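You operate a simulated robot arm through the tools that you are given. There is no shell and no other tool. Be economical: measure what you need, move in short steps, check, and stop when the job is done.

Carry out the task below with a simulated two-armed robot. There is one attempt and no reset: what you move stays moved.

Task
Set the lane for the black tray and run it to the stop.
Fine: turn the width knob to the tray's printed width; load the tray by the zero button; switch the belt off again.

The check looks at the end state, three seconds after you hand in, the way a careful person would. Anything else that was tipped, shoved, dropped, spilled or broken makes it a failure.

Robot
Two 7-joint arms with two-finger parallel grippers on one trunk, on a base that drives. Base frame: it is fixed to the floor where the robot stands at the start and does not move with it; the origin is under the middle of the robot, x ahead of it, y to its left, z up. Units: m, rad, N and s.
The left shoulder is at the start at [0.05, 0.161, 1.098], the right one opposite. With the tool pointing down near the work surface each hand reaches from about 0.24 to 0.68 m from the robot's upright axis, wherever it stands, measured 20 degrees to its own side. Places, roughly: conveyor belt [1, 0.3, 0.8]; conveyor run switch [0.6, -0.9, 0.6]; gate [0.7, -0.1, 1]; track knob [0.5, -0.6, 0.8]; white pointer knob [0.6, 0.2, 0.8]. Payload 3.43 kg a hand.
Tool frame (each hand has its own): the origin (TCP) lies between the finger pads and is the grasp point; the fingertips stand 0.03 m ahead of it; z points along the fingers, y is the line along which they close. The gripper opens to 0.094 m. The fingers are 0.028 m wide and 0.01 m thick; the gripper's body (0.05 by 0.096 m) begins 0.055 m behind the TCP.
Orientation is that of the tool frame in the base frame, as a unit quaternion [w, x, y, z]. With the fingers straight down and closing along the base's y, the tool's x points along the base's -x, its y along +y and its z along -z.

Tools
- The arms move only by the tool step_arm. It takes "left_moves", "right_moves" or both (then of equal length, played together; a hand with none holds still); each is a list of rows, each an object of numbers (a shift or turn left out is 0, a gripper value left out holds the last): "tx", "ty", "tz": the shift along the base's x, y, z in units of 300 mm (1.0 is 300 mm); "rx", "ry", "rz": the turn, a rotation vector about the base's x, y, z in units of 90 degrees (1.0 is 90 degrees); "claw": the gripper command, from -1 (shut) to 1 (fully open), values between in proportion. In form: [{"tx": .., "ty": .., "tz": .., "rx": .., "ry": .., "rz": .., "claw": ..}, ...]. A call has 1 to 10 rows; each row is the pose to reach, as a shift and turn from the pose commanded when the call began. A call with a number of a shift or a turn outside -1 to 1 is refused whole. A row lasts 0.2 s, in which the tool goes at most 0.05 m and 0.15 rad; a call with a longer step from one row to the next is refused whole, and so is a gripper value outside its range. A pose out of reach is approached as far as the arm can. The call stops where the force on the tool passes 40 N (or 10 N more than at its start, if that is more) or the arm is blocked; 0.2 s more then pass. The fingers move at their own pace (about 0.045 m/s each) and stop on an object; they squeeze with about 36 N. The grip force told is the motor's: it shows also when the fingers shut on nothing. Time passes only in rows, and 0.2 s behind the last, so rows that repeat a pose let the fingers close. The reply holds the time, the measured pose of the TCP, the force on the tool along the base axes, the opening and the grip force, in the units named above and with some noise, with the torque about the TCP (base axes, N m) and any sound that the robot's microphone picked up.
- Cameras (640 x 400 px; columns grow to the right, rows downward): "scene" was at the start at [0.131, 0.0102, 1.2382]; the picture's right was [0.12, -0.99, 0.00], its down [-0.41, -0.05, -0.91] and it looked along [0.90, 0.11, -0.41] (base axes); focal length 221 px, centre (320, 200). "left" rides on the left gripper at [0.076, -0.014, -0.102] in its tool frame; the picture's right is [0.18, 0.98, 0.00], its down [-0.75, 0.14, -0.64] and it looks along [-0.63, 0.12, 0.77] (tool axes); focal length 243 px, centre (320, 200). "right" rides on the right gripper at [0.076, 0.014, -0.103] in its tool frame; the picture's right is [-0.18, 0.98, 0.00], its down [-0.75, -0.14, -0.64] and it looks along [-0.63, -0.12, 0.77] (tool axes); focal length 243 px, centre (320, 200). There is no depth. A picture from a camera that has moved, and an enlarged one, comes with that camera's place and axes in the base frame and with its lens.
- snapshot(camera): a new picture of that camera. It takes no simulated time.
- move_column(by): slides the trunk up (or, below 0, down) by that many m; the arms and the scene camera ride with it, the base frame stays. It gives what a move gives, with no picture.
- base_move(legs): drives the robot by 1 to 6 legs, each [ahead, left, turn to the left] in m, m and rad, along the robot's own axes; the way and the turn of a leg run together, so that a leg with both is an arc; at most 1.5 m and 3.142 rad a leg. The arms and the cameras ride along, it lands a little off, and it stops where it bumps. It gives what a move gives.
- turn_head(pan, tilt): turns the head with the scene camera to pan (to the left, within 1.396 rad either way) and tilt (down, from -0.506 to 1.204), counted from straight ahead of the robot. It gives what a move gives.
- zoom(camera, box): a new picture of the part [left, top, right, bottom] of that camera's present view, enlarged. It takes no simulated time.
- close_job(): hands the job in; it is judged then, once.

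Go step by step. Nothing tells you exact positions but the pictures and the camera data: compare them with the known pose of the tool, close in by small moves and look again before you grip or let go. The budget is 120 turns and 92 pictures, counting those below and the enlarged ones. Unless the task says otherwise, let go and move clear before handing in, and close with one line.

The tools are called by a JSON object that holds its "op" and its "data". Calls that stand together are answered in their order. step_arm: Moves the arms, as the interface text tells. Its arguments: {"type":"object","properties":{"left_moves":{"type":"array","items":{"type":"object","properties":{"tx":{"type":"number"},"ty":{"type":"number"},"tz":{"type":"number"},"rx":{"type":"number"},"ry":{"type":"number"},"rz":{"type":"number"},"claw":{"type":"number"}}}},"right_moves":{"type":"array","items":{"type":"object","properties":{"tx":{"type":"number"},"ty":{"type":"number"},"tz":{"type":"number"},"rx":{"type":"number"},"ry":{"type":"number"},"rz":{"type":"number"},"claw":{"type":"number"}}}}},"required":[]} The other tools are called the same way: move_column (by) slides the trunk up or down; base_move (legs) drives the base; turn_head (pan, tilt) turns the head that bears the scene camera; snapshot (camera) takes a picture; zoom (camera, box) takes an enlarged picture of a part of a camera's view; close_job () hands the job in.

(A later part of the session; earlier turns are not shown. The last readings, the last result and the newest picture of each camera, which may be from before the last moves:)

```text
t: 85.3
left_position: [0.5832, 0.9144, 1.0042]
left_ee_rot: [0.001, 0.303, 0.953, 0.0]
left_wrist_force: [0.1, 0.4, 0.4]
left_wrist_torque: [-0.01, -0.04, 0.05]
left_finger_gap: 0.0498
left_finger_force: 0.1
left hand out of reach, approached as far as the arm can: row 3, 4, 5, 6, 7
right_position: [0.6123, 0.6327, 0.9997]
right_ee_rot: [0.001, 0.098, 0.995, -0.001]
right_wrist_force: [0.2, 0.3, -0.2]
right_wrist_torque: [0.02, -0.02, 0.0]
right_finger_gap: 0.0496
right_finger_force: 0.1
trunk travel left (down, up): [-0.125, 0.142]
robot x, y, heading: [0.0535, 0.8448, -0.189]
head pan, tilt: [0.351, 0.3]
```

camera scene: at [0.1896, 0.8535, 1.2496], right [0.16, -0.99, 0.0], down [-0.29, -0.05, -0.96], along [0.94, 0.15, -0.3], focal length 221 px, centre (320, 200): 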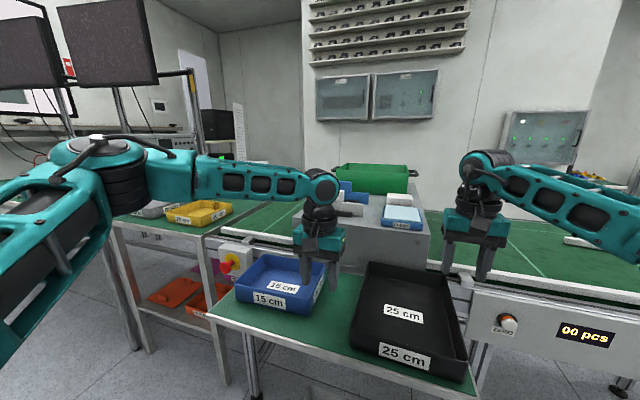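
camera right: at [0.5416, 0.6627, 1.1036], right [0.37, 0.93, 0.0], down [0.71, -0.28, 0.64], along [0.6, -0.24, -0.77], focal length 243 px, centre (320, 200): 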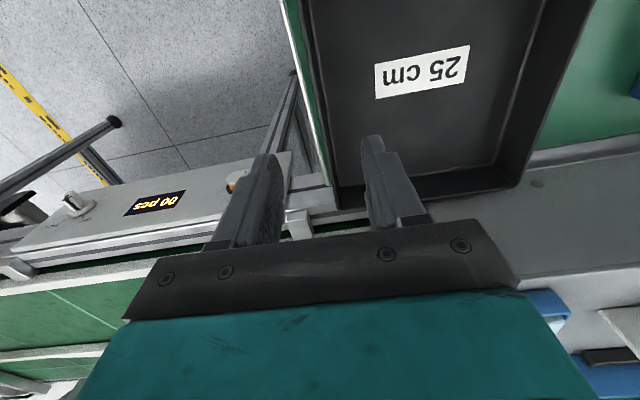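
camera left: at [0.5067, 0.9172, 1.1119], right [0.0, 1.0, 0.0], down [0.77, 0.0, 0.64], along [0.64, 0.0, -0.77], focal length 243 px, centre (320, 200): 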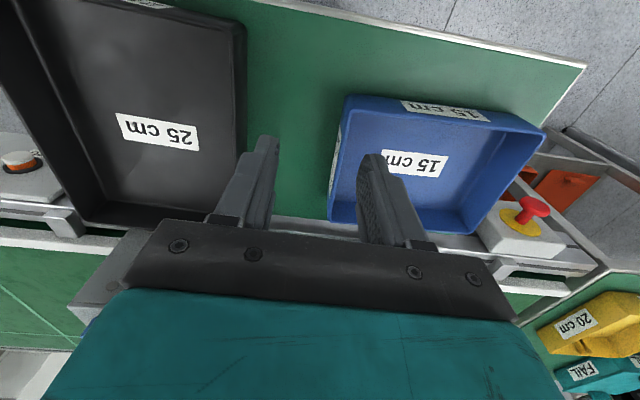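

{"op": "step_arm", "data": {"left_moves": [{"tx": -0.13, "ty": 0.02, "tz": 0.05, "rz": 0.09}, {"tx": -0.26, "ty": 0.0, "tz": 0.13, "rz": 0.18}, {"tx": -0.39, "ty": -0.05, "tz": 0.23, "rz": 0.27}, {"tx": -0.39, "ty": -0.16, "tz": 0.25, "rz": 0.27}, {"tx": -0.39, "ty": -0.26, "tz": 0.25, "rz": 0.27}, {"tx": -0.25, "ty": -0.28, "tz": 0.2, "rz": 0.27}, {"tx": -0.1, "ty": -0.29, "tz": 0.12, "rz": 0.27}, {"tx": 0.05, "ty": -0.295, "tz": 0.05, "rz": 0.27}, {"tx": 0.2, "ty": -0.3, "tz": 0.0, "rz": 0.27}]}}

```text
refused: row 3 steps farther than a row can; nothing moved
```

{"op": "step_arm", "data": {"left_moves": [{"tx": -0.13, "ty": 0.02, "tz": 0.05, "rz": 0.09}, {"tx": -0.26, "ty": 0.0, "tz": 0.13, "rz": 0.18}, {"tx": -0.38, "ty": -0.05, "tz": 0.2, "rz": 0.27}, {"tx": -0.38, "ty": -0.16, "tz": 0.25, "rz": 0.27}, {"tx": -0.38, "ty": -0.26, "tz": 0.25, "rz": 0.27}, {"tx": -0.24, "ty": -0.28, "tz": 0.2, "rz": 0.27}, {"tx": -0.1, "ty": -0.29, "tz": 0.13, "rz": 0.27}, {"tx": 0.04, "ty": -0.295, "tz": 0.06, "rz": 0.27}, {"tx": 0.18, "ty": -0.3, "tz": 0.0, "rz": 0.27}]}}

```text
t: 87.3
left_position: [0.5766, 0.912, 1.0072]
left_ee_rot: [0.003, 0.095, 0.995, 0.0]
left_wrist_force: [-0.3, 0.1, 0.7]
left_wrist_torque: [-0.01, 0.01, -0.03]
left_finger_gap: 0.0498
left_finger_force: 0.0
left hand out of reach, approached as far as the arm can: row 4, 5, 6, 7, 8, 9
right_position: [0.6125, 0.634, 1.0003]
right_ee_rot: [0.0, 0.099, 0.995, -0.001]
right_wrist_force: [-0.5, -0.6, -0.8]
right_wrist_torque: [0.01, -0.02, 0.02]
right_finger_gap: 0.05
right_finger_force: 0.1
trunk travel left (down, up): [-0.125, 0.142]
robot x, y, heading: [0.0565, 0.8483, -0.188]
head pan, tilt: [0.351, 0.3]
```

The left arm can't come further inward here. I'll test how far each arm can go: the left ahead and outward, the right inward.

{"op": "step_arm", "data": {"left_moves": [{"tx": 0.06, "ty": 0.05}, {"tx": 0.14, "ty": 0.1}, {"tx": 0.22, "ty": 0.113}, {"tx": 0.293, "ty": 0.113}], "right_moves": [{"tx": 0.02, "ty": 0.1}, {"tx": 0.04, "ty": 0.2}, {"tx": 0.06, "ty": 0.3}, {"tx": 0.063, "ty": 0.327}]}}

```text
t: 88.3
left_position: [0.6408, 0.9662, 1.0069]
left_ee_rot: [0.001, 0.096, 0.995, 0.0]
left_wrist_force: [-0.3, -0.8, -0.2]
left_wrist_torque: [-0.03, 0.0, 0.03]
left_finger_gap: 0.0497
left_finger_force: 0.0
left hand out of reach, approached as far as the arm can: row 3, 4
right_position: [0.6301, 0.7294, 0.9979]
right_ee_rot: [0.001, 0.099, 0.995, -0.001]
right_wrist_force: [-0.5, -0.1, -0.3]
right_wrist_torque: [-0.02, 0.0, 0.02]
right_finger_gap: 0.0497
right_finger_force: 0.1
trunk travel left (down, up): [-0.125, 0.142]
robot x, y, heading: [0.0588, 0.8456, -0.184]
head pan, tilt: [0.351, 0.3]
```

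The right arm reaches the centreline easily, and the left reaches 0.55 m ahead at 0.23 m out. Shifting the base 0.13 m right puts both hands over the walls.

{"op": "base_move", "data": {"legs": [[0, -0.13, 0]]}}

{"op": "step_arm", "data": {"right_moves": [{"tx": -0.05, "ty": 0.08}, {"tx": -0.072, "ty": 0.119}]}}

{"op": "turn_head", "data": {"pan": 0.15, "tilt": 0.75}}

{"op": "snapshot", "data": {"camera": "scene"}}

{"op": "snapshot", "data": {"camera": "left"}}

{"op": "snapshot", "data": {"camera": "right"}}

```text
t: 90.2
left_position: [0.616, 0.8349, 1.0062]
left_ee_rot: [0.001, 0.096, 0.995, 0.0]
left_wrist_force: [-0.9, -0.1, 0.2]
left_wrist_torque: [-0.02, -0.01, -0.02]
left_finger_gap: 0.0497
left_finger_force: 0.0
right_position: [0.6051, 0.5984, 0.9986]
right_ee_rot: [0.001, 0.099, 0.995, -0.002]
right_wrist_force: [0.3, -0.6, -0.2]
right_wrist_torque: [-0.01, -0.02, 0.02]
right_finger_gap: 0.0499
right_finger_force: 0.0
trunk travel left (down, up): [-0.125, 0.142]
robot x, y, heading: [0.0307, 0.7194, -0.196]
head pan, tilt: [0.351, 0.3]
```

```text
t: 90.8
left_position: [0.6159, 0.8363, 1.0068]
left_ee_rot: [0.002, 0.095, 0.995, 0.0]
left_wrist_force: [1.3, 0.2, 0.2]
left_wrist_torque: [-0.02, -0.02, 0.01]
left_finger_gap: 0.0498
left_finger_force: 0.0
right_position: [0.5824, 0.6359, 0.999]
right_ee_rot: [0.001, 0.1, 0.995, -0.002]
right_wrist_force: [-0.1, 0.4, 0.7]
right_wrist_torque: [-0.01, 0.0, -0.01]
right_finger_gap: 0.0498
right_finger_force: 0.0
trunk travel left (down, up): [-0.125, 0.142]
robot x, y, heading: [0.0371, 0.7163, -0.19]
head pan, tilt: [0.351, 0.3]
```

```text
t: 91.7
left_position: [0.6156, 0.8359, 1.0082]
left_ee_rot: [0.001, 0.096, 0.995, 0.0]
left_wrist_force: [-0.2, -0.1, 0.2]
left_wrist_torque: [-0.02, -0.01, -0.04]
left_finger_gap: 0.0497
left_finger_force: 0.1
right_position: [0.5814, 0.6368, 0.9983]
right_ee_rot: [0.0, 0.099, 0.995, -0.002]
right_wrist_force: [0.8, -0.8, 0.4]
right_wrist_torque: [0.0, 0.01, 0.04]
right_finger_gap: 0.0496
right_finger_force: 0.1
trunk travel left (down, up): [-0.125, 0.142]
robot x, y, heading: [0.0349, 0.7165, -0.195]
head pan, tilt: [0.15, 0.75]
```

```text
29 pictures are left
camera scene: at [0.1552, 0.7059, 1.2094], right [-0.04, -1.0, 0.0], down [-0.68, 0.03, -0.73], along [0.73, -0.03, -0.68], focal length 221 px, centre (320, 200)
```

scene: 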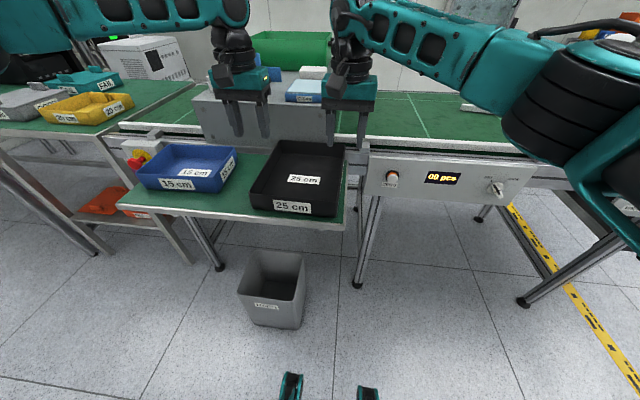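

```text
28 pictures are left
camera left: at [0.5373, 0.8358, 1.1091], right [0.01, 1.0, 0.0], down [0.76, -0.01, 0.64], along [0.64, 0.0, -0.76], focal length 243 px, centre (320, 200)
```

left: 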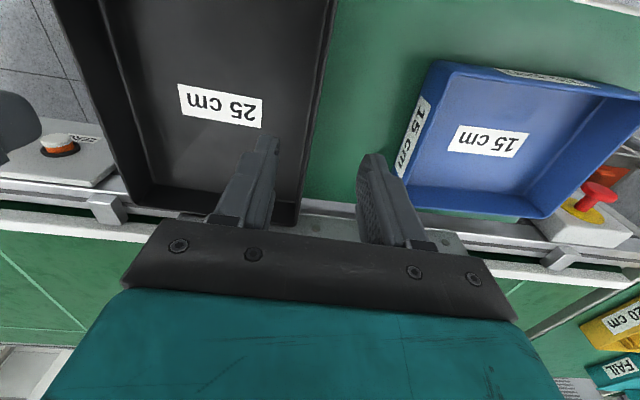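

```text
27 pictures are left
camera right: at [0.5106, 0.6657, 1.1025], right [0.38, 0.93, 0.0], down [0.71, -0.29, 0.64], along [0.6, -0.24, -0.77], focal length 243 px, centre (320, 200)
```

right: 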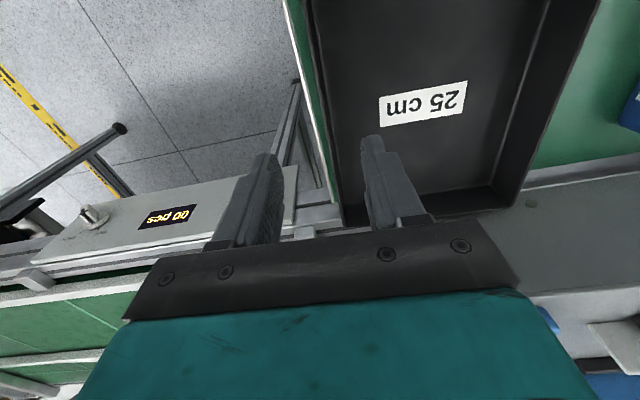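

Both hands are centred over the walls to within a few mm. I'll lower both to grip height in two stages.

{"op": "step_arm", "data": {"left_moves": [{"tz": -0.1}, {"tz": -0.2}, {"tz": -0.29}], "right_moves": [{"tz": -0.09}, {"tz": -0.18}, {"tz": -0.26}]}}

{"op": "zoom", "data": {"camera": "scene", "box": [180, 80, 400, 230]}}

```text
t: 92.5
left_position: [0.6075, 0.8438, 0.9214]
left_ee_rot: [0.002, 0.096, 0.995, 0.0]
left_wrist_force: [-0.2, 0.5, 0.1]
left_wrist_torque: [-0.01, -0.02, 0.0]
left_finger_gap: 0.0495
left_finger_force: 0.0
left hand out of reach, approached as far as the arm can: row 2, 3
right_position: [0.5836, 0.6355, 0.9214]
right_ee_rot: [0.001, 0.1, 0.995, -0.001]
right_wrist_force: [-0.6, -0.3, -0.9]
right_wrist_torque: [-0.02, 0.0, 0.01]
right_finger_gap: 0.0498
right_finger_force: 0.1
trunk travel left (down, up): [-0.125, 0.142]
robot x, y, heading: [0.0351, 0.7223, -0.191]
head pan, tilt: [0.15, 0.75]
```

```text
2.67 times, centred on (290, 155) of scene
camera zoom: at [0.1553, 0.7059, 1.2093], right [-0.04, -1.0, 0.0], down [-0.68, 0.03, -0.73], along [0.73, -0.03, -0.68], focal length 590 px, centre (400, 320)
```

zoom: 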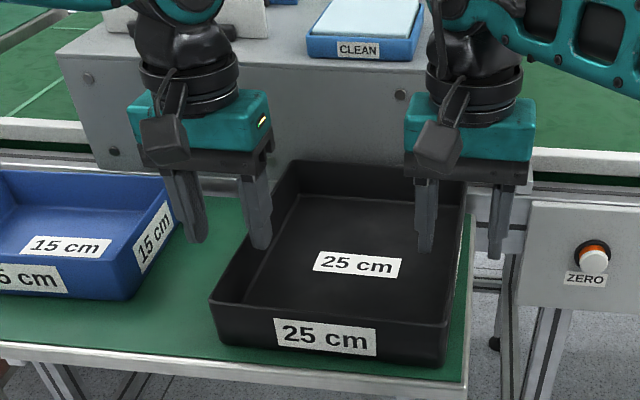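

The left drifts outward as it goes lower, so I'll descend the rest with the trunk and nudge the base right.

{"op": "base_move", "data": {"legs": [[0, -0.008, 0]]}}

{"op": "move_column", "data": {"by": -0.032}}

{"op": "zoom", "data": {"camera": "left", "box": [160, 40, 460, 240]}}

{"op": "zoom", "data": {"camera": "right", "box": [160, 40, 460, 240]}}

```text
t: 93.2
left_position: [0.6052, 0.8352, 0.9216]
left_ee_rot: [0.002, 0.095, 0.995, 0.0]
left_wrist_force: [0.0, -0.4, 0.1]
left_wrist_torque: [0.0, 0.01, 0.0]
left_finger_gap: 0.0498
left_finger_force: 0.0
right_position: [0.5817, 0.6274, 0.9207]
right_ee_rot: [0.001, 0.099, 0.995, -0.001]
right_wrist_force: [-0.6, -0.8, -0.1]
right_wrist_torque: [0.01, -0.01, 0.0]
right_finger_gap: 0.0497
right_finger_force: 0.1
trunk travel left (down, up): [-0.125, 0.142]
robot x, y, heading: [0.0301, 0.7106, -0.198]
head pan, tilt: [0.15, 0.75]
```

```text
t: 94.0
left_position: [0.6048, 0.836, 0.89]
left_ee_rot: [0.003, 0.096, 0.995, 0.0]
left_wrist_force: [0.3, -0.1, -0.6]
left_wrist_torque: [0.0, 0.02, 0.0]
left_finger_gap: 0.0497
left_finger_force: 0.1
right_position: [0.5828, 0.6288, 0.8892]
right_ee_rot: [0.001, 0.099, 0.995, 0.0]
right_wrist_force: [1.0, -0.2, -0.9]
right_wrist_torque: [0.0, 0.0, 0.01]
right_finger_gap: 0.0498
right_finger_force: 0.1
trunk travel left (down, up): [-0.093, 0.174]
robot x, y, heading: [0.0318, 0.709, -0.187]
head pan, tilt: [0.15, 0.75]
```

```text
2.00 times, centred on (310, 140) of left
camera zoom: at [0.5268, 0.8353, 0.9919], right [0.01, 1.0, 0.0], down [0.76, 0.0, 0.65], along [0.65, -0.01, -0.76], focal length 485 px, centre (340, 320)
```

zoom: 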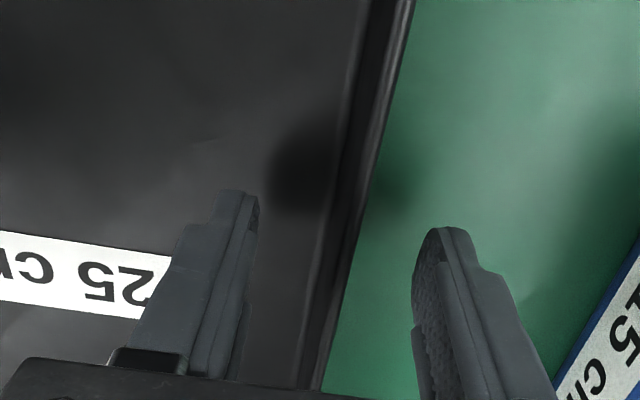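

```text
2.00 times, centred on (310, 140) of right
camera zoom: at [0.5106, 0.6571, 0.9935], right [0.38, 0.93, 0.0], down [0.71, -0.29, 0.64], along [0.6, -0.24, -0.77], focal length 485 px, centre (340, 320)
```

zoom: 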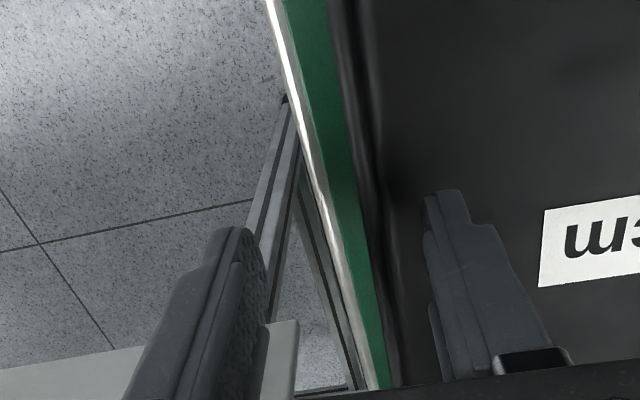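

The walls lie between the fingers. I'll shift the right hand inward 9 mm, then close both together.

{"op": "step_arm", "data": {"right_moves": [{"tx": 0.006, "ty": 0.029}, {"tx": 0.006, "ty": 0.029, "claw": -1}, {"tx": 0.006, "ty": 0.029, "claw": -1}, {"tx": 0.006, "ty": 0.029, "claw": -1}, {"tx": 0.006, "ty": 0.029, "claw": -1}, {"tx": 0.006, "ty": 0.029, "claw": -1}], "left_moves": [{"tz": 0}, {"claw": -1}, {"claw": -1}, {"claw": -1}, {"claw": -1}, {"claw": -1}]}}

```text
t: 95.4
left_position: [0.6052, 0.8343, 0.8897]
left_ee_rot: [0.001, 0.098, 0.995, -0.001]
left_wrist_force: [-4.1, -12.4, 0.1]
left_wrist_torque: [0.0, 0.11, -0.17]
left_finger_gap: 0.0084
left_finger_force: 35.9
right_position: [0.5839, 0.6377, 0.8893]
right_ee_rot: [0.002, 0.098, 0.995, 0.001]
right_wrist_force: [5.2, 14.5, 0.3]
right_wrist_torque: [-0.09, -0.31, -0.06]
right_finger_gap: 0.0083
right_finger_force: 36.0
trunk travel left (down, up): [-0.093, 0.174]
robot x, y, heading: [0.028, 0.7112, -0.189]
head pan, tilt: [0.15, 0.75]
```

Both walls are gripped, at 8.4 mm. I'll lift with the trunk so both hands rise together.

{"op": "move_column", "data": {"by": 0.11}}

{"op": "snapshot", "data": {"camera": "scene"}}

```text
t: 96.8
left_position: [0.6057, 0.8341, 1.0]
left_ee_rot: [0.001, 0.096, 0.995, -0.002]
left_wrist_force: [-5.2, -23.2, -1.3]
left_wrist_torque: [-0.04, -0.13, -0.28]
left_finger_gap: 0.0082
left_finger_force: 35.8
right_position: [0.5844, 0.6377, 0.9986]
right_ee_rot: [0.001, 0.099, 0.995, 0.0]
right_wrist_force: [4.1, 23.8, -2.3]
right_wrist_torque: [0.06, 0.28, -0.08]
right_finger_gap: 0.0081
right_finger_force: 35.8
trunk travel left (down, up): [-0.203, 0.064]
robot x, y, heading: [0.0321, 0.7115, -0.191]
head pan, tilt: [0.15, 0.75]
```

```text
23 pictures are left
camera scene: at [0.1542, 0.6982, 1.2872], right [-0.04, -1.0, 0.0], down [-0.68, 0.03, -0.73], along [0.73, -0.03, -0.68], focal length 221 px, centre (320, 200)
```

scene: 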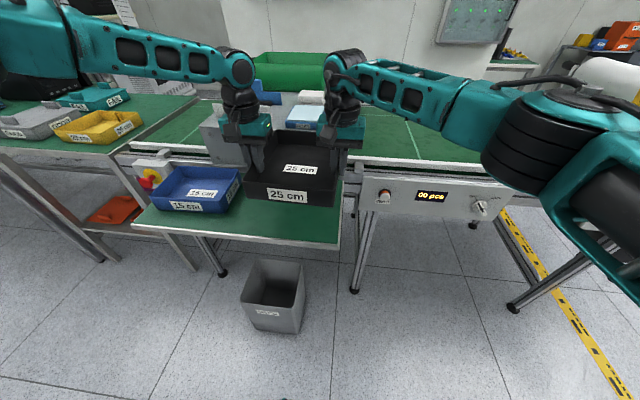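

The tray is up and level. I'll drive right 0.24 m and then ahead 0.28 m, keeping the right elbow clear of the yellow gate, then look.

{"op": "base_move", "data": {"legs": [[0, -0.24, 0], [0.26, 0, 0]]}}

{"op": "turn_head", "data": {"pan": -0.3, "tilt": 0.6}}

{"op": "snapshot", "data": {"camera": "scene"}}

```text
t: 101.0
left_position: [0.811, 0.5485, 0.999]
left_ee_rot: [0.0, 0.097, 0.995, -0.002]
left_wrist_force: [-4.8, -23.9, -2.9]
left_wrist_torque: [0.01, 0.05, -0.28]
left_finger_gap: 0.0082
left_finger_force: 35.8
right_position: [0.7886, 0.3508, 0.9982]
right_ee_rot: [0.001, 0.099, 0.995, 0.0]
right_wrist_force: [3.9, 24.2, -2.0]
right_wrist_torque: [0.06, 0.07, -0.08]
right_finger_gap: 0.0085
right_finger_force: 36.3
trunk travel left (down, up): [-0.203, 0.064]
robot x, y, heading: [0.2357, 0.4227, -0.198]
head pan, tilt: [0.15, 0.75]
```

```text
t: 101.9
left_position: [0.8089, 0.5469, 1.0003]
left_ee_rot: [0.001, 0.097, 0.995, -0.002]
left_wrist_force: [-2.0, -1.5, -1.7]
left_wrist_torque: [-0.01, -0.02, -0.21]
left_finger_gap: 0.0082
left_finger_force: 35.9
right_position: [0.788, 0.3524, 0.9991]
right_ee_rot: [0.0, 0.099, 0.995, 0.0]
right_wrist_force: [1.5, 1.6, -2.5]
right_wrist_torque: [0.03, 0.17, -0.05]
right_finger_gap: 0.0082
right_finger_force: 35.7
trunk travel left (down, up): [-0.203, 0.064]
robot x, y, heading: [0.2375, 0.423, -0.197]
head pan, tilt: [-0.3, 0.6]
```

```text
22 pictures are left
camera scene: at [0.3535, 0.3745, 1.3001], right [-0.47, -0.88, 0.0], down [-0.5, 0.27, -0.82], along [0.73, -0.39, -0.57], focal length 221 px, centre (320, 200)
```

scene: 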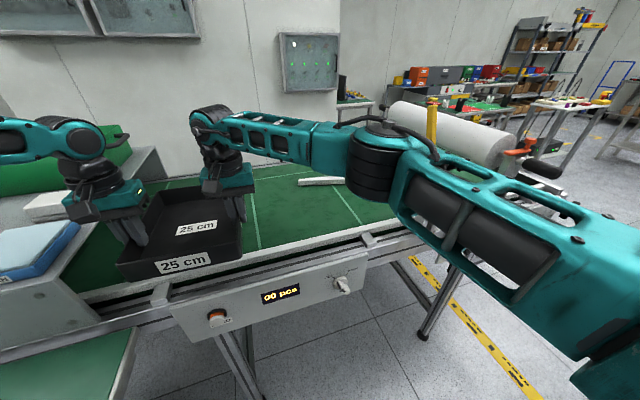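

{"op": "zoom", "data": {"camera": "scene", "box": [100, 170, 420, 340]}}

```text
2.00 times, centred on (260, 255) of scene
camera zoom: at [0.3535, 0.3745, 1.3001], right [-0.47, -0.88, 0.0], down [-0.5, 0.27, -0.82], along [0.73, -0.39, -0.57], focal length 442 px, centre (440, 90)
```

zoom: 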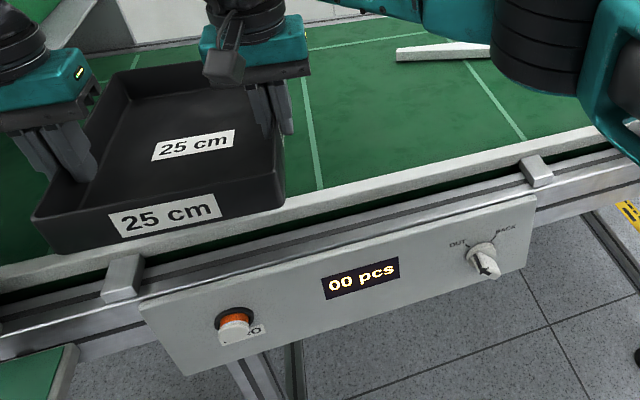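

The rail's inner edge is at c ≈ 0.695 and the tray's near wall at about 0.61. I'll advance 0.10 m and check before lowering.

{"op": "base_move", "data": {"legs": [[0.1, 0, 0.008]]}}

{"op": "snapshot", "data": {"camera": "scene"}}

```text
t: 103.0
left_position: [0.9063, 0.5347, 0.9997]
left_ee_rot: [0.001, 0.092, 0.996, -0.002]
left_wrist_force: [-1.5, -1.4, -1.9]
left_wrist_torque: [0.04, 0.19, -0.25]
left_finger_gap: 0.0081
left_finger_force: 36.1
right_position: [0.8876, 0.3392, 0.9984]
right_ee_rot: [0.0, 0.094, 0.996, 0.0]
right_wrist_force: [2.1, 1.8, -2.2]
right_wrist_torque: [-0.02, -0.05, -0.08]
right_finger_gap: 0.0083
right_finger_force: 35.7
trunk travel left (down, up): [-0.203, 0.064]
robot x, y, heading: [0.3346, 0.4043, -0.185]
head pan, tilt: [-0.3, 0.6]
```

```text
20 pictures are left
camera scene: at [0.4519, 0.3569, 1.3], right [-0.47, -0.88, 0.0], down [-0.5, 0.26, -0.82], along [0.73, -0.38, -0.57], focal length 221 px, centre (320, 200)
```

scene: 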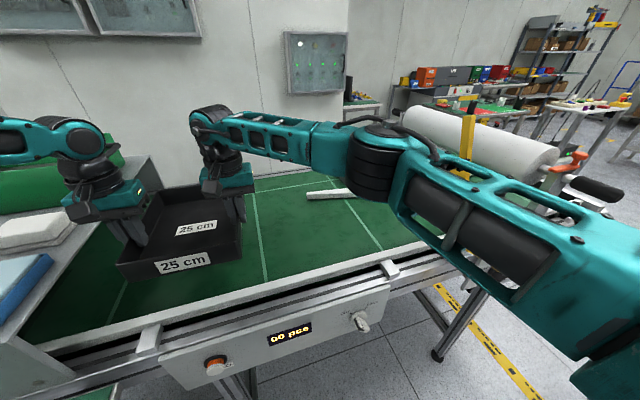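

The tray's near wall is about 15–20 mm inside the front rail, and the guide's flared end is at c ≈ 1.0, well beyond the far wall (0.96). I'll lower with the trunk in stages, watching the wrist forces.

{"op": "move_column", "data": {"by": -0.085}}

{"op": "snapshot", "data": {"camera": "scene"}}

```text
t: 104.2
left_position: [0.9066, 0.5347, 0.9152]
left_ee_rot: [0.001, 0.092, 0.996, -0.002]
left_wrist_force: [-0.8, -1.4, -2.1]
left_wrist_torque: [0.0, 0.05, -0.2]
left_finger_gap: 0.0083
left_finger_force: 35.9
right_position: [0.8859, 0.3399, 0.9136]
right_ee_rot: [0.001, 0.094, 0.996, 0.001]
right_wrist_force: [1.1, 0.4, -1.5]
right_wrist_torque: [0.01, 0.07, 0.02]
right_finger_gap: 0.0084
right_finger_force: 36.2
trunk travel left (down, up): [-0.118, 0.149]
robot x, y, heading: [0.3318, 0.4083, -0.184]
head pan, tilt: [-0.3, 0.6]
```

```text
19 pictures are left
camera scene: at [0.4508, 0.357, 1.2152], right [-0.47, -0.88, 0.0], down [-0.5, 0.26, -0.83], along [0.73, -0.38, -0.57], focal length 221 px, centre (320, 200)
```

scene: 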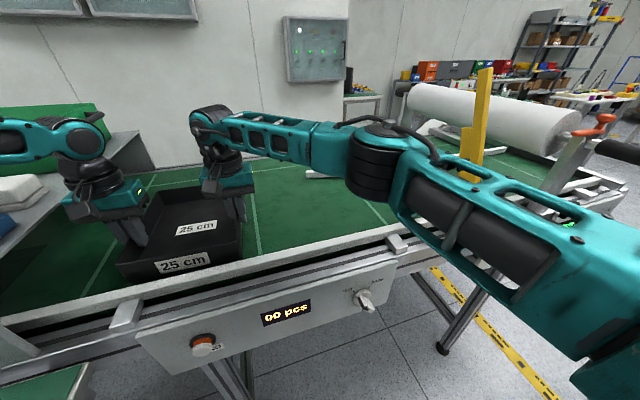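

{"op": "move_column", "data": {"by": -0.012}}

{"op": "move_column", "data": {"by": -0.008}}

```text
t: 104.8
left_position: [0.9059, 0.5341, 0.9098]
left_ee_rot: [0.007, 0.091, 0.996, -0.004]
left_wrist_force: [3.6, 5.2, 25.9]
left_wrist_torque: [0.15, 0.72, -0.31]
left_finger_gap: 0.008
left_finger_force: 35.9
right_position: [0.8862, 0.3391, 0.9085]
right_ee_rot: [0.007, 0.095, 0.995, 0.003]
right_wrist_force: [11.3, -0.5, 30.2]
right_wrist_torque: [0.08, 0.43, 0.03]
right_finger_gap: 0.0084
right_finger_force: 36.3
trunk travel left (down, up): [-0.106, 0.161]
robot x, y, heading: [0.3308, 0.4101, -0.182]
head pan, tilt: [-0.3, 0.6]
```

```text
t: 105.4
left_position: [0.9042, 0.5351, 0.9027]
left_ee_rot: [0.009, 0.091, 0.996, -0.002]
left_wrist_force: [6.3, 7.5, 34.9]
left_wrist_torque: [0.02, -0.03, -0.27]
left_finger_gap: 0.0084
left_finger_force: 36.2
right_position: [0.8843, 0.3393, 0.9002]
right_ee_rot: [0.006, 0.093, 0.996, 0.002]
right_wrist_force: [2.8, 0.3, 31.1]
right_wrist_torque: [-0.06, -0.05, -0.07]
right_finger_gap: 0.0084
right_finger_force: 35.9
trunk travel left (down, up): [-0.098, 0.169]
robot x, y, heading: [0.3335, 0.4082, -0.189]
head pan, tilt: [-0.3, 0.6]
```

{"op": "zoom", "data": {"camera": "scene", "box": [80, 170, 290, 330]}}

{"op": "snapshot", "data": {"camera": "right"}}

```text
2.50 times, centred on (185, 250) of scene
camera zoom: at [0.4459, 0.3575, 1.1959], right [-0.47, -0.88, 0.0], down [-0.5, 0.26, -0.83], along [0.73, -0.38, -0.56], focal length 553 px, centre (658, 75)
```

zoom: 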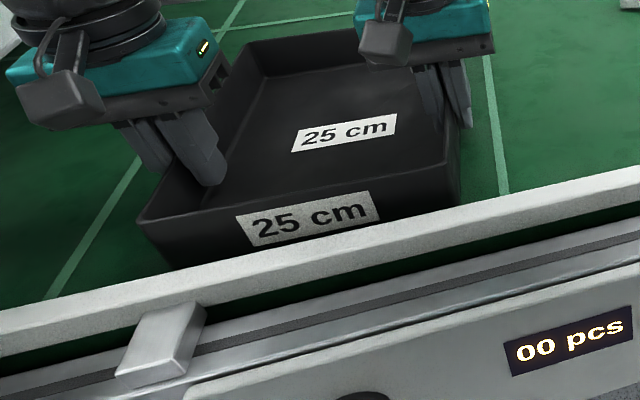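

```text
17 pictures are left
camera right: at [0.8109, 0.3681, 1.0037], right [0.36, 0.93, 0.01], down [0.71, -0.28, 0.65], along [0.61, -0.23, -0.76], focal length 243 px, centre (320, 200)
```

right: 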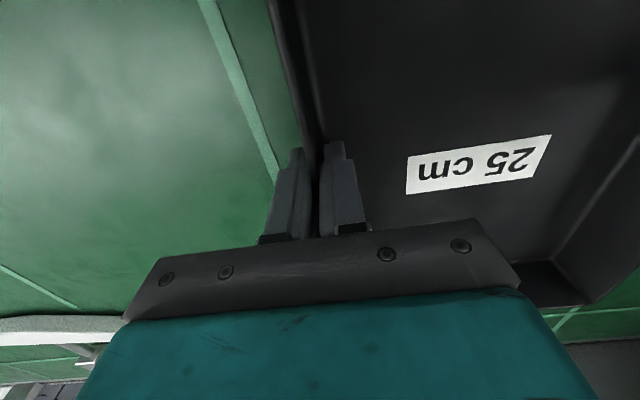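

The tray sits on the belt, parallel to and just inside the front rail. I'll relieve the press, open both hands, and rise straight up.

{"op": "move_column", "data": {"by": 0.008}}

{"op": "step_arm", "data": {"left_moves": [{"claw": -0.5}, {"claw": -0.3}, {"claw": -0.1}, {"claw": 0.0}], "right_moves": [{"claw": -0.5}, {"claw": -0.3}, {"claw": -0.1}, {"claw": 0.0}]}}

{"op": "move_column", "data": {"by": 0.13}}

{"op": "snapshot", "data": {"camera": "scene"}}

```text
t: 106.0
left_position: [0.904, 0.534, 0.9024]
left_ee_rot: [0.0, 0.093, 0.996, -0.001]
left_wrist_force: [5.8, 2.6, 10.0]
left_wrist_torque: [-0.11, -0.99, 0.22]
left_finger_gap: 0.0083
left_finger_force: 35.6
right_position: [0.8842, 0.3387, 0.8986]
right_ee_rot: [0.0, 0.092, 0.996, -0.001]
right_wrist_force: [-4.0, 1.6, -2.4]
right_wrist_torque: [0.05, 0.21, 0.25]
right_finger_gap: 0.0084
right_finger_force: 36.0
trunk travel left (down, up): [-0.106, 0.161]
robot x, y, heading: [0.3314, 0.4079, -0.182]
head pan, tilt: [-0.3, 0.6]
```

```text
t: 107.0
left_position: [0.9067, 0.534, 0.9027]
left_ee_rot: [0.001, 0.093, 0.996, -0.002]
left_wrist_force: [0.0, -0.2, 0.1]
left_wrist_torque: [0.03, -0.01, 0.0]
left_finger_gap: 0.0471
left_finger_force: 0.1
right_position: [0.8861, 0.3395, 0.9024]
right_ee_rot: [0.001, 0.094, 0.996, 0.0]
right_wrist_force: [0.1, 0.1, -0.8]
right_wrist_torque: [0.02, -0.01, 0.01]
right_finger_gap: 0.047
right_finger_force: 0.0
trunk travel left (down, up): [-0.106, 0.161]
robot x, y, heading: [0.3363, 0.4082, -0.182]
head pan, tilt: [-0.3, 0.6]
```

```text
t: 108.6
left_position: [0.9053, 0.5358, 1.0331]
left_ee_rot: [0.001, 0.092, 0.996, -0.002]
left_wrist_force: [-0.7, -0.2, 0.3]
left_wrist_torque: [0.0, 0.03, -0.01]
left_finger_gap: 0.047
left_finger_force: 0.0
right_position: [0.8862, 0.3394, 1.0313]
right_ee_rot: [0.0, 0.094, 0.996, 0.001]
right_wrist_force: [0.0, 0.1, -0.6]
right_wrist_torque: [0.02, 0.0, -0.01]
right_finger_gap: 0.047
right_finger_force: 0.1
trunk travel left (down, up): [-0.236, 0.031]
robot x, y, heading: [0.3334, 0.4079, -0.185]
head pan, tilt: [-0.3, 0.6]
```

```text
16 pictures are left
camera scene: at [0.4508, 0.357, 1.3331], right [-0.47, -0.88, 0.0], down [-0.5, 0.26, -0.82], along [0.73, -0.38, -0.57], focal length 221 px, centre (320, 200)
```

scene: 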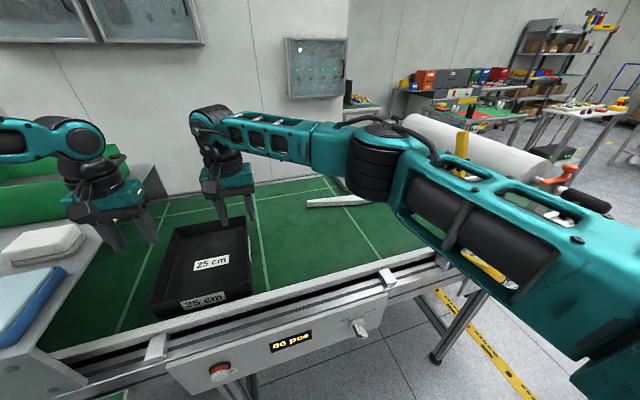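

The tray is loaded by the zero button, square to the rail. Now I'll back off well clear and drive right to the switch plate.

{"op": "base_move", "data": {"legs": [[-0.43, 0, 0], [0, -0.98, 0]]}}

{"op": "turn_head", "data": {"pan": -0.25, "tilt": 0.55}}

{"op": "snapshot", "data": {"camera": "scene"}}

```text
t: 119.6
left_position: [0.3229, -0.3301, 1.0337]
left_ee_rot: [0.002, 0.08, 0.997, -0.002]
left_wrist_force: [-0.9, -0.3, 0.2]
left_wrist_torque: [0.02, 0.01, 0.03]
left_finger_gap: 0.0469
left_finger_force: 0.2
right_position: [0.3076, -0.527, 1.0329]
right_ee_rot: [0.001, 0.082, 0.997, 0.001]
right_wrist_force: [0.4, 0.0, -0.2]
right_wrist_torque: [-0.01, 0.0, 0.0]
right_finger_gap: 0.047
right_finger_force: 0.0
trunk travel left (down, up): [-0.236, 0.031]
robot x, y, heading: [-0.2447, -0.473, -0.162]
head pan, tilt: [-0.3, 0.6]
```

```text
t: 120.2
left_position: [0.3227, -0.3297, 1.0325]
left_ee_rot: [0.002, 0.08, 0.997, -0.002]
left_wrist_force: [0.0, -0.7, -1.2]
left_wrist_torque: [-0.01, 0.0, 0.0]
left_finger_gap: 0.047
left_finger_force: 0.0
right_position: [0.3076, -0.5265, 1.0321]
right_ee_rot: [0.001, 0.081, 0.997, 0.001]
right_wrist_force: [-0.1, 0.2, 0.5]
right_wrist_torque: [-0.02, 0.0, 0.02]
right_finger_gap: 0.0472
right_finger_force: 0.0
trunk travel left (down, up): [-0.236, 0.031]
robot x, y, heading: [-0.2455, -0.4753, -0.16]
head pan, tilt: [-0.25, 0.55]
```

```text
15 pictures are left
camera scene: at [-0.1246, -0.5154, 1.3377], right [-0.4, -0.92, 0.0], down [-0.48, 0.21, -0.85], along [0.78, -0.34, -0.52], focal length 221 px, centre (320, 200)
```

scene: 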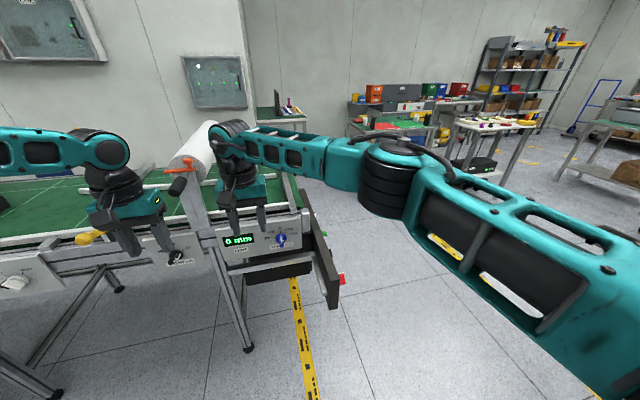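

Before going forward I'll tuck the left hand back, away from the roller post, and swing the right hand outward.

{"op": "step_arm", "data": {"left_moves": [{"tx": -0.12, "ty": 0.02}, {"tx": -0.24, "ty": 0.04}, {"tx": -0.36, "ty": 0.06}, {"tx": -0.48, "ty": 0.08}, {"tx": -0.6, "ty": 0.1}, {"tx": -0.7, "ty": 0.11}, {"tx": -0.8, "ty": 0.13}], "right_moves": [{"ty": -0.12, "tx": -0.04}, {"ty": -0.24, "tx": -0.08}, {"ty": -0.36, "tx": -0.12}, {"ty": -0.48, "tx": -0.15}, {"ty": -0.6, "tx": -0.18}, {"ty": -0.72, "tx": -0.2}, {"ty": -0.82, "tx": -0.22}]}}

{"op": "base_move", "data": {"legs": [[0.25, 0, 0], [0, -0.16, 0]]}}

```text
t: 121.8
left_position: [0.0797, -0.2912, 1.0339]
left_ee_rot: [0.003, 0.08, 0.997, -0.002]
left_wrist_force: [0.2, -1.1, -0.2]
left_wrist_torque: [0.0, 0.01, 0.0]
left_finger_gap: 0.047
left_finger_force: 0.0
right_position: [0.2404, -0.7756, 1.0329]
right_ee_rot: [0.001, 0.081, 0.997, 0.001]
right_wrist_force: [-0.4, -0.1, -0.9]
right_wrist_torque: [-0.02, -0.03, 0.04]
right_finger_gap: 0.0471
right_finger_force: 0.0
trunk travel left (down, up): [-0.236, 0.031]
robot x, y, heading: [-0.2459, -0.4719, -0.161]
head pan, tilt: [-0.25, 0.55]
```

```text
t: 125.4
left_position: [0.31, -0.4903, 1.0351]
left_ee_rot: [0.001, 0.076, 0.997, -0.003]
left_wrist_force: [0.4, 0.0, -0.5]
left_wrist_torque: [-0.02, 0.01, -0.02]
left_finger_gap: 0.0472
left_finger_force: 0.2
right_position: [0.4746, -0.9711, 1.0322]
right_ee_rot: [0.0, 0.078, 0.997, 0.0]
right_wrist_force: [-0.5, -0.7, -0.3]
right_wrist_torque: [0.02, 0.01, -0.01]
right_finger_gap: 0.0472
right_finger_force: 0.0
trunk travel left (down, up): [-0.236, 0.031]
robot x, y, heading: [-0.0128, -0.6726, -0.153]
head pan, tilt: [-0.25, 0.55]
```

{"op": "step_arm", "data": {"right_moves": [{"rz": 0.09, "tx": -0.08}, {"rz": 0.18, "tx": -0.16}, {"rz": 0.27, "tx": -0.24}, {"rz": 0.36, "tx": -0.26, "ty": -0.05, "tz": -0.1}, {"rz": 0.4, "tx": -0.26, "ty": -0.1, "tz": -0.2}, {"rz": 0.4, "tx": -0.26, "ty": -0.1, "tz": -0.3}]}}

{"op": "snapshot", "data": {"camera": "right"}}

```text
t: 126.8
left_position: [0.3097, -0.4897, 1.0349]
left_ee_rot: [0.001, 0.076, 0.997, -0.001]
left_wrist_force: [-0.1, 0.6, -0.5]
left_wrist_torque: [-0.03, 0.0, 0.0]
left_finger_gap: 0.0468
left_finger_force: 0.1
right_position: [0.3951, -1.0021, 0.9437]
right_ee_rot: [0.001, -0.234, 0.972, 0.001]
right_wrist_force: [0.3, 0.3, 0.5]
right_wrist_torque: [0.0, -0.02, 0.03]
right_finger_gap: 0.0472
right_finger_force: 0.0
trunk travel left (down, up): [-0.236, 0.031]
robot x, y, heading: [-0.0151, -0.6718, -0.155]
head pan, tilt: [-0.25, 0.55]
```

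```text
14 pictures are left
camera right: at [0.3213, -1.0235, 1.0471], right [-0.28, 0.96, 0.0], down [0.73, 0.22, 0.64], along [0.62, 0.18, -0.77], focal length 243 px, centre (320, 200)
```

right: 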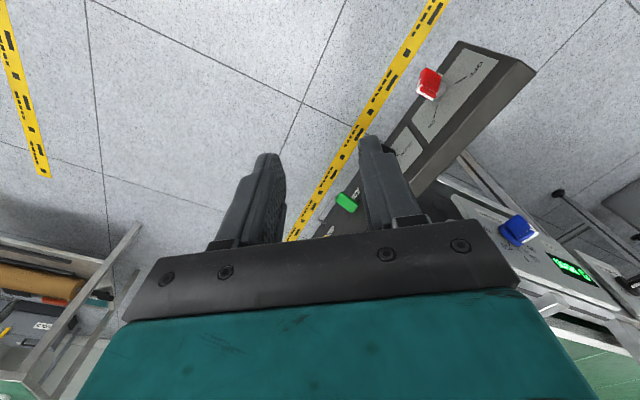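

{"op": "zoom", "data": {"camera": "right", "box": [305, 170, 385, 240]}}

```text
5.71 times, centred on (345, 205) of right
camera zoom: at [0.3213, -1.0235, 1.0471], right [-0.28, 0.96, 0.0], down [0.73, 0.22, 0.64], along [0.62, 0.18, -0.77], focal length 1386 px, centre (177, 171)
```

zoom: 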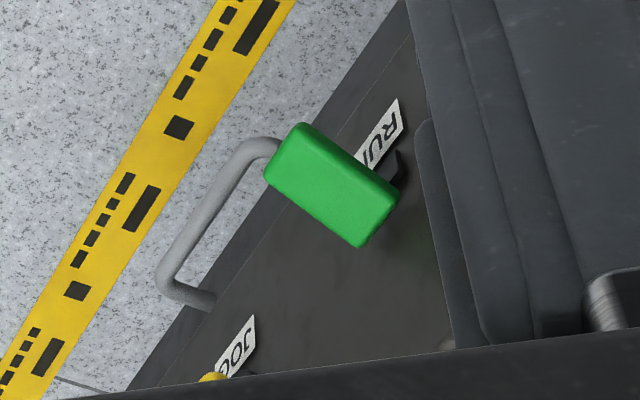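

The RUN paddle points outward and down (off), centred at about (0.645, −0.865, 0.633). I'll lift it from below with one fingertip, tool pitched forward and staying outboard of the other knobs. First step: unyaw and pitch.

{"op": "step_arm", "data": {"right_moves": [{"rz": -0.09, "ty": 0.02}, {"rz": -0.18, "ty": 0.04}, {"rz": -0.27, "ty": 0.06}, {"rz": -0.35, "ty": 0.06}]}}

{"op": "step_arm", "data": {"right_moves": [{"ry": -0.09}, {"ry": -0.18}, {"ry": -0.27}, {"ry": -0.36}, {"ry": -0.45}, {"ry": -0.54}, {"ry": -0.62}]}}

{"op": "move_column", "data": {"by": -0.15}}

{"op": "snapshot", "data": {"camera": "right"}}

```text
t: 127.8
left_position: [0.3097, -0.4904, 1.0347]
left_ee_rot: [0.002, 0.076, 0.997, -0.002]
left_wrist_force: [0.1, -0.3, -0.1]
left_wrist_torque: [0.01, -0.02, 0.02]
left_finger_gap: 0.0469
left_finger_force: 0.0
right_position: [0.3958, -0.9825, 0.9434]
right_ee_rot: [0.001, 0.04, 0.999, 0.001]
right_wrist_force: [0.2, -0.8, 0.2]
right_wrist_torque: [-0.02, 0.01, -0.01]
right_finger_gap: 0.047
right_finger_force: 0.1
trunk travel left (down, up): [-0.236, 0.031]
robot x, y, heading: [-0.0148, -0.6734, -0.151]
head pan, tilt: [-0.25, 0.55]
```

```text
t: 129.4
left_position: [0.3104, -0.4901, 1.0345]
left_ee_rot: [0.001, 0.076, 0.997, -0.002]
left_wrist_force: [0.2, -0.5, 0.1]
left_wrist_torque: [-0.04, -0.01, 0.0]
left_finger_gap: 0.0469
left_finger_force: 0.0
right_position: [0.4089, -0.9481, 0.9547]
right_ee_rot: [0.455, -0.002, 0.889, 0.044]
right_wrist_force: [-0.1, 0.9, -0.9]
right_wrist_torque: [0.01, 0.02, 0.01]
right_finger_gap: 0.047
right_finger_force: 0.0
right hand out of reach, approached as far as the arm can: row 7
trunk travel left (down, up): [-0.236, 0.031]
robot x, y, heading: [-0.0149, -0.6718, -0.151]
head pan, tilt: [-0.25, 0.55]
```

```text
t: 131.1
left_position: [0.3097, -0.4893, 0.8844]
left_ee_rot: [0.002, 0.076, 0.997, -0.003]
left_wrist_force: [0.8, -0.5, 0.3]
left_wrist_torque: [-0.01, -0.02, -0.03]
left_finger_gap: 0.0471
left_finger_force: 0.1
right_position: [0.4078, -0.9479, 0.8035]
right_ee_rot: [0.456, -0.001, 0.889, 0.044]
right_wrist_force: [0.6, 0.0, -0.2]
right_wrist_torque: [-0.01, -0.01, -0.02]
right_finger_gap: 0.0469
right_finger_force: 0.0
trunk travel left (down, up): [-0.086, 0.181]
robot x, y, heading: [-0.0144, -0.6699, -0.153]
head pan, tilt: [-0.25, 0.55]
```

```text
12 pictures are left
camera right: at [0.2815, -0.9391, 0.8057], right [0.07, 0.97, 0.23], down [-0.07, -0.22, 0.97], along [1.0, -0.08, 0.05], focal length 243 px, centre (320, 200)
```

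right: 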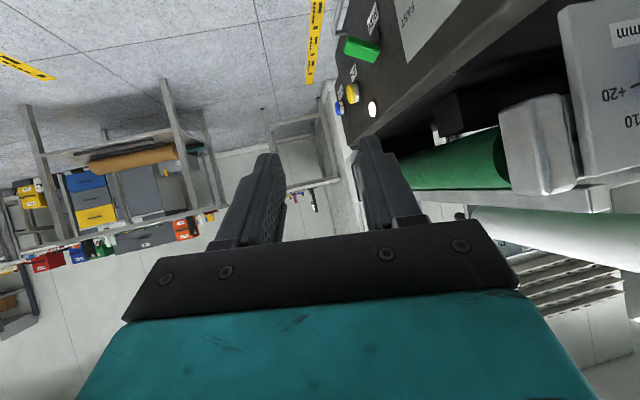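

The paddle position is confirmed at (0.645, −0.863, 0.63). I'll open the gripper, lower the trunk, and bring the inner fingertip below and outboard of the paddle.

{"op": "move_column", "data": {"by": -0.08}}

{"op": "step_arm", "data": {"right_moves": [{"tx": 0.1, "ty": -0.02, "tz": -0.08, "claw": 1}, {"tx": 0.2, "ty": -0.02, "tz": -0.18}, {"tx": 0.3, "ty": -0.02, "tz": -0.28}, {"tx": 0.4, "ty": -0.02, "tz": -0.38}, {"tx": 0.44, "ty": -0.02, "tz": -0.44}]}}

{"op": "snapshot", "data": {"camera": "right"}}

```text
t: 132.3
left_position: [0.3103, -0.4898, 0.8034]
left_ee_rot: [0.001, 0.076, 0.997, -0.002]
left_wrist_force: [0.1, -1.1, -1.2]
left_wrist_torque: [-0.01, 0.04, 0.02]
left_finger_gap: 0.047
left_finger_force: 0.1
right_position: [0.4095, -0.9489, 0.7243]
right_ee_rot: [0.455, 0.0, 0.89, 0.044]
right_wrist_force: [-0.3, 0.1, -0.6]
right_wrist_torque: [-0.01, 0.0, -0.01]
right_finger_gap: 0.0467
right_finger_force: 0.1
trunk travel left (down, up): [-0.006, 0.261]
robot x, y, heading: [-0.0142, -0.6712, -0.15]
head pan, tilt: [-0.25, 0.55]
```

```text
t: 133.5
left_position: [0.3098, -0.4897, 0.8035]
left_ee_rot: [0.002, 0.076, 0.997, -0.002]
left_wrist_force: [0.2, 0.1, 0.3]
left_wrist_torque: [0.0, 0.02, 0.0]
left_finger_gap: 0.047
left_finger_force: 0.1
right_position: [0.5435, -0.9553, 0.592]
right_ee_rot: [0.456, -0.001, 0.889, 0.045]
right_wrist_force: [-1.4, -0.5, 0.4]
right_wrist_torque: [0.01, -0.01, -0.02]
right_finger_gap: 0.094
right_finger_force: 0.0
trunk travel left (down, up): [-0.006, 0.261]
robot x, y, heading: [-0.0165, -0.6718, -0.152]
head pan, tilt: [-0.25, 0.55]
```

```text
11 pictures are left
camera right: at [0.4155, -0.9461, 0.5931], right [0.07, 0.97, 0.23], down [-0.07, -0.22, 0.97], along [1.0, -0.08, 0.06], focal length 243 px, centre (320, 200)
```

right: 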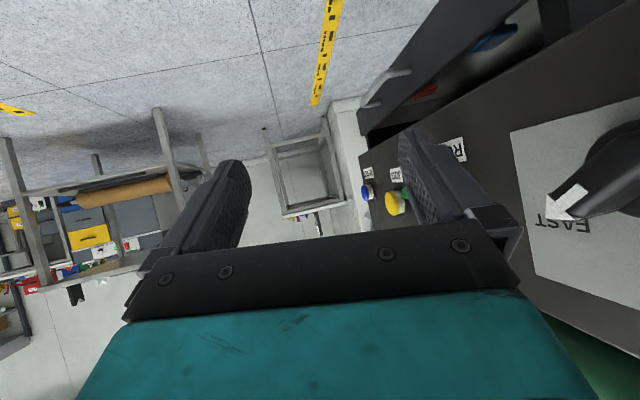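

{"op": "step_arm", "data": {"right_moves": [{"tx": 0.1, "tz": -0.03}, {"tx": 0.2, "tz": -0.03}, {"tx": 0.292, "tz": -0.03}, {"tx": 0.292, "tz": -0.03, "ty": 0.04}, {"tx": 0.292, "tz": -0.03, "ty": 0.08}]}}

{"op": "turn_head", "data": {"pan": -0.6, "tilt": 0.6}}

{"op": "snapshot", "data": {"camera": "scene"}}

```text
t: 134.7
left_position: [0.3098, -0.489, 0.806]
left_ee_rot: [0.001, 0.076, 0.997, -0.002]
left_wrist_force: [-0.2, -0.9, 0.2]
left_wrist_torque: [0.03, 0.02, 0.0]
left_finger_gap: 0.047
left_finger_force: 0.1
right_position: [0.6292, -0.9309, 0.5843]
right_ee_rot: [0.454, 0.001, 0.89, 0.044]
right_wrist_force: [-0.1, 0.8, -0.2]
right_wrist_torque: [-0.01, 0.0, 0.0]
right_finger_gap: 0.0941
right_finger_force: 0.1
trunk travel left (down, up): [-0.006, 0.261]
robot x, y, heading: [-0.018, -0.6712, -0.152]
head pan, tilt: [-0.25, 0.55]
```

```text
t: 135.5
left_position: [0.3102, -0.489, 0.8046]
left_ee_rot: [0.002, 0.075, 0.997, -0.001]
left_wrist_force: [0.8, -0.4, -0.2]
left_wrist_torque: [-0.02, -0.02, 0.0]
left_finger_gap: 0.0468
left_finger_force: 0.1
right_position: [0.6292, -0.9312, 0.5836]
right_ee_rot: [0.455, 0.0, 0.889, 0.045]
right_wrist_force: [0.4, -0.4, -0.3]
right_wrist_torque: [0.01, 0.0, 0.0]
right_finger_gap: 0.0936
right_finger_force: 0.1
trunk travel left (down, up): [-0.006, 0.261]
robot x, y, heading: [-0.0137, -0.6685, -0.149]
head pan, tilt: [-0.6, 0.6]
```

```text
10 pictures are left
camera scene: at [0.0886, -0.7404, 1.1032], right [-0.68, -0.73, 0.0], down [-0.41, 0.39, -0.83], along [0.6, -0.56, -0.56], focal length 221 px, centre (320, 200)
```

scene: 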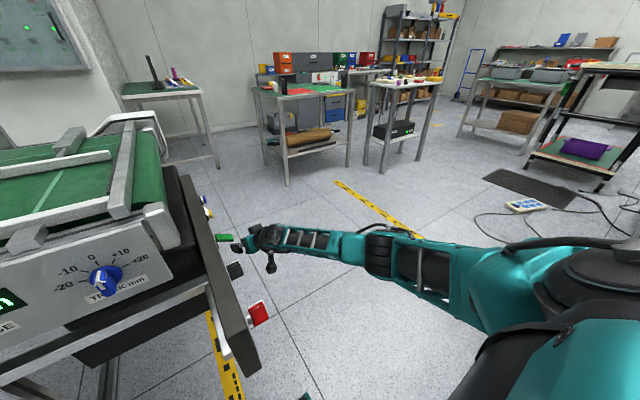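

The fingertip is below the paddle. I'll raise it slowly.

{"op": "step_arm", "data": {"right_moves": [{"tz": 0.04}, {"tz": 0.08}, {"tz": 0.12}, {"tz": 0.15}, {"tz": 0.18}]}}

{"op": "zoom", "data": {"camera": "scene", "box": [180, 180, 300, 300]}}

```text
t: 136.7
left_position: [0.3104, -0.4899, 0.8037]
left_ee_rot: [0.001, 0.076, 0.997, -0.002]
left_wrist_force: [0.0, 1.1, 0.0]
left_wrist_torque: [-0.02, -0.01, -0.02]
left_finger_gap: 0.0471
left_finger_force: 0.0
right_position: [0.629, -0.9314, 0.6345]
right_ee_rot: [0.452, 0.0, 0.891, 0.044]
right_wrist_force: [-1.8, -0.5, -7.5]
right_wrist_torque: [-0.38, -0.01, 0.05]
right_finger_gap: 0.0935
right_finger_force: 0.0
trunk travel left (down, up): [-0.006, 0.261]
robot x, y, heading: [-0.0164, -0.6695, -0.149]
head pan, tilt: [-0.6, 0.6]
heard: click
```

```text
3.33 times, centred on (240, 240) of scene
camera zoom: at [0.0891, -0.7406, 1.103], right [-0.68, -0.73, 0.0], down [-0.41, 0.39, -0.82], along [0.6, -0.56, -0.57], focal length 737 px, centre (587, 67)
```

zoom: 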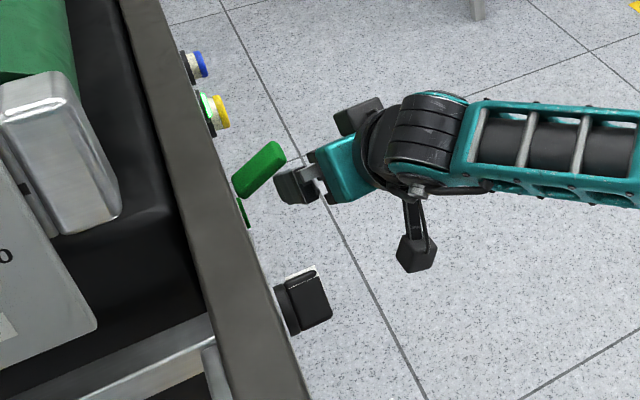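

It clicked, the paddle is up and the lamp lit: the belt is running. I'll move the fingertip out, up and over the paddle, ready to switch off, and look at the tray.

{"op": "step_arm", "data": {"right_moves": [{"ty": -0.13}, {"ty": -0.13, "tz": 0.15}, {"ty": -0.13, "tz": 0.3}, {"ty": -0.13, "tz": 0.4}, {"ty": 0.0, "tz": 0.4}]}}

{"op": "turn_head", "data": {"pan": 0.3, "tilt": 0.3}}

{"op": "snapshot", "data": {"camera": "scene"}}

```text
t: 137.9
left_position: [0.3095, -0.4893, 0.8041]
left_ee_rot: [0.001, 0.076, 0.997, -0.001]
left_wrist_force: [-0.4, 0.1, 0.8]
left_wrist_torque: [0.03, -0.01, 0.0]
left_finger_gap: 0.0471
left_finger_force: 0.1
right_position: [0.6296, -0.9276, 0.7553]
right_ee_rot: [0.454, 0.0, 0.89, 0.044]
right_wrist_force: [0.6, 0.0, -0.3]
right_wrist_torque: [-0.04, 0.01, 0.02]
right_finger_gap: 0.0937
right_finger_force: 0.0
trunk travel left (down, up): [-0.006, 0.261]
robot x, y, heading: [-0.0156, -0.6729, -0.153]
head pan, tilt: [-0.6, 0.6]
```

```text
t: 139.1
left_position: [0.309, -0.4898, 0.8038]
left_ee_rot: [0.001, 0.076, 0.997, -0.001]
left_wrist_force: [0.5, -0.7, -0.7]
left_wrist_torque: [0.01, 0.01, 0.0]
left_finger_gap: 0.0471
left_finger_force: 0.1
right_position: [0.6289, -0.9283, 0.7547]
right_ee_rot: [0.454, 0.0, 0.89, 0.044]
right_wrist_force: [0.3, 0.6, 0.1]
right_wrist_torque: [-0.03, -0.01, 0.03]
right_finger_gap: 0.0941
right_finger_force: 0.1
trunk travel left (down, up): [-0.006, 0.261]
robot x, y, heading: [-0.0143, -0.6729, -0.153]
head pan, tilt: [0.3, 0.3]
```

```text
8 pictures are left
camera scene: at [0.1165, -0.6663, 1.1307], right [0.15, -0.99, 0.0], down [-0.29, -0.04, -0.96], along [0.94, 0.14, -0.3], focal length 221 px, centre (320, 200)
```

scene: 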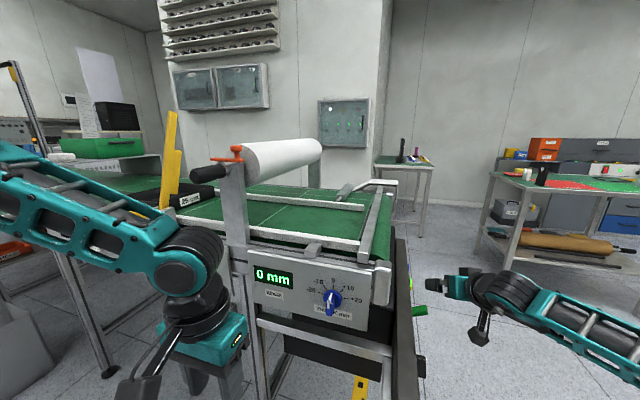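

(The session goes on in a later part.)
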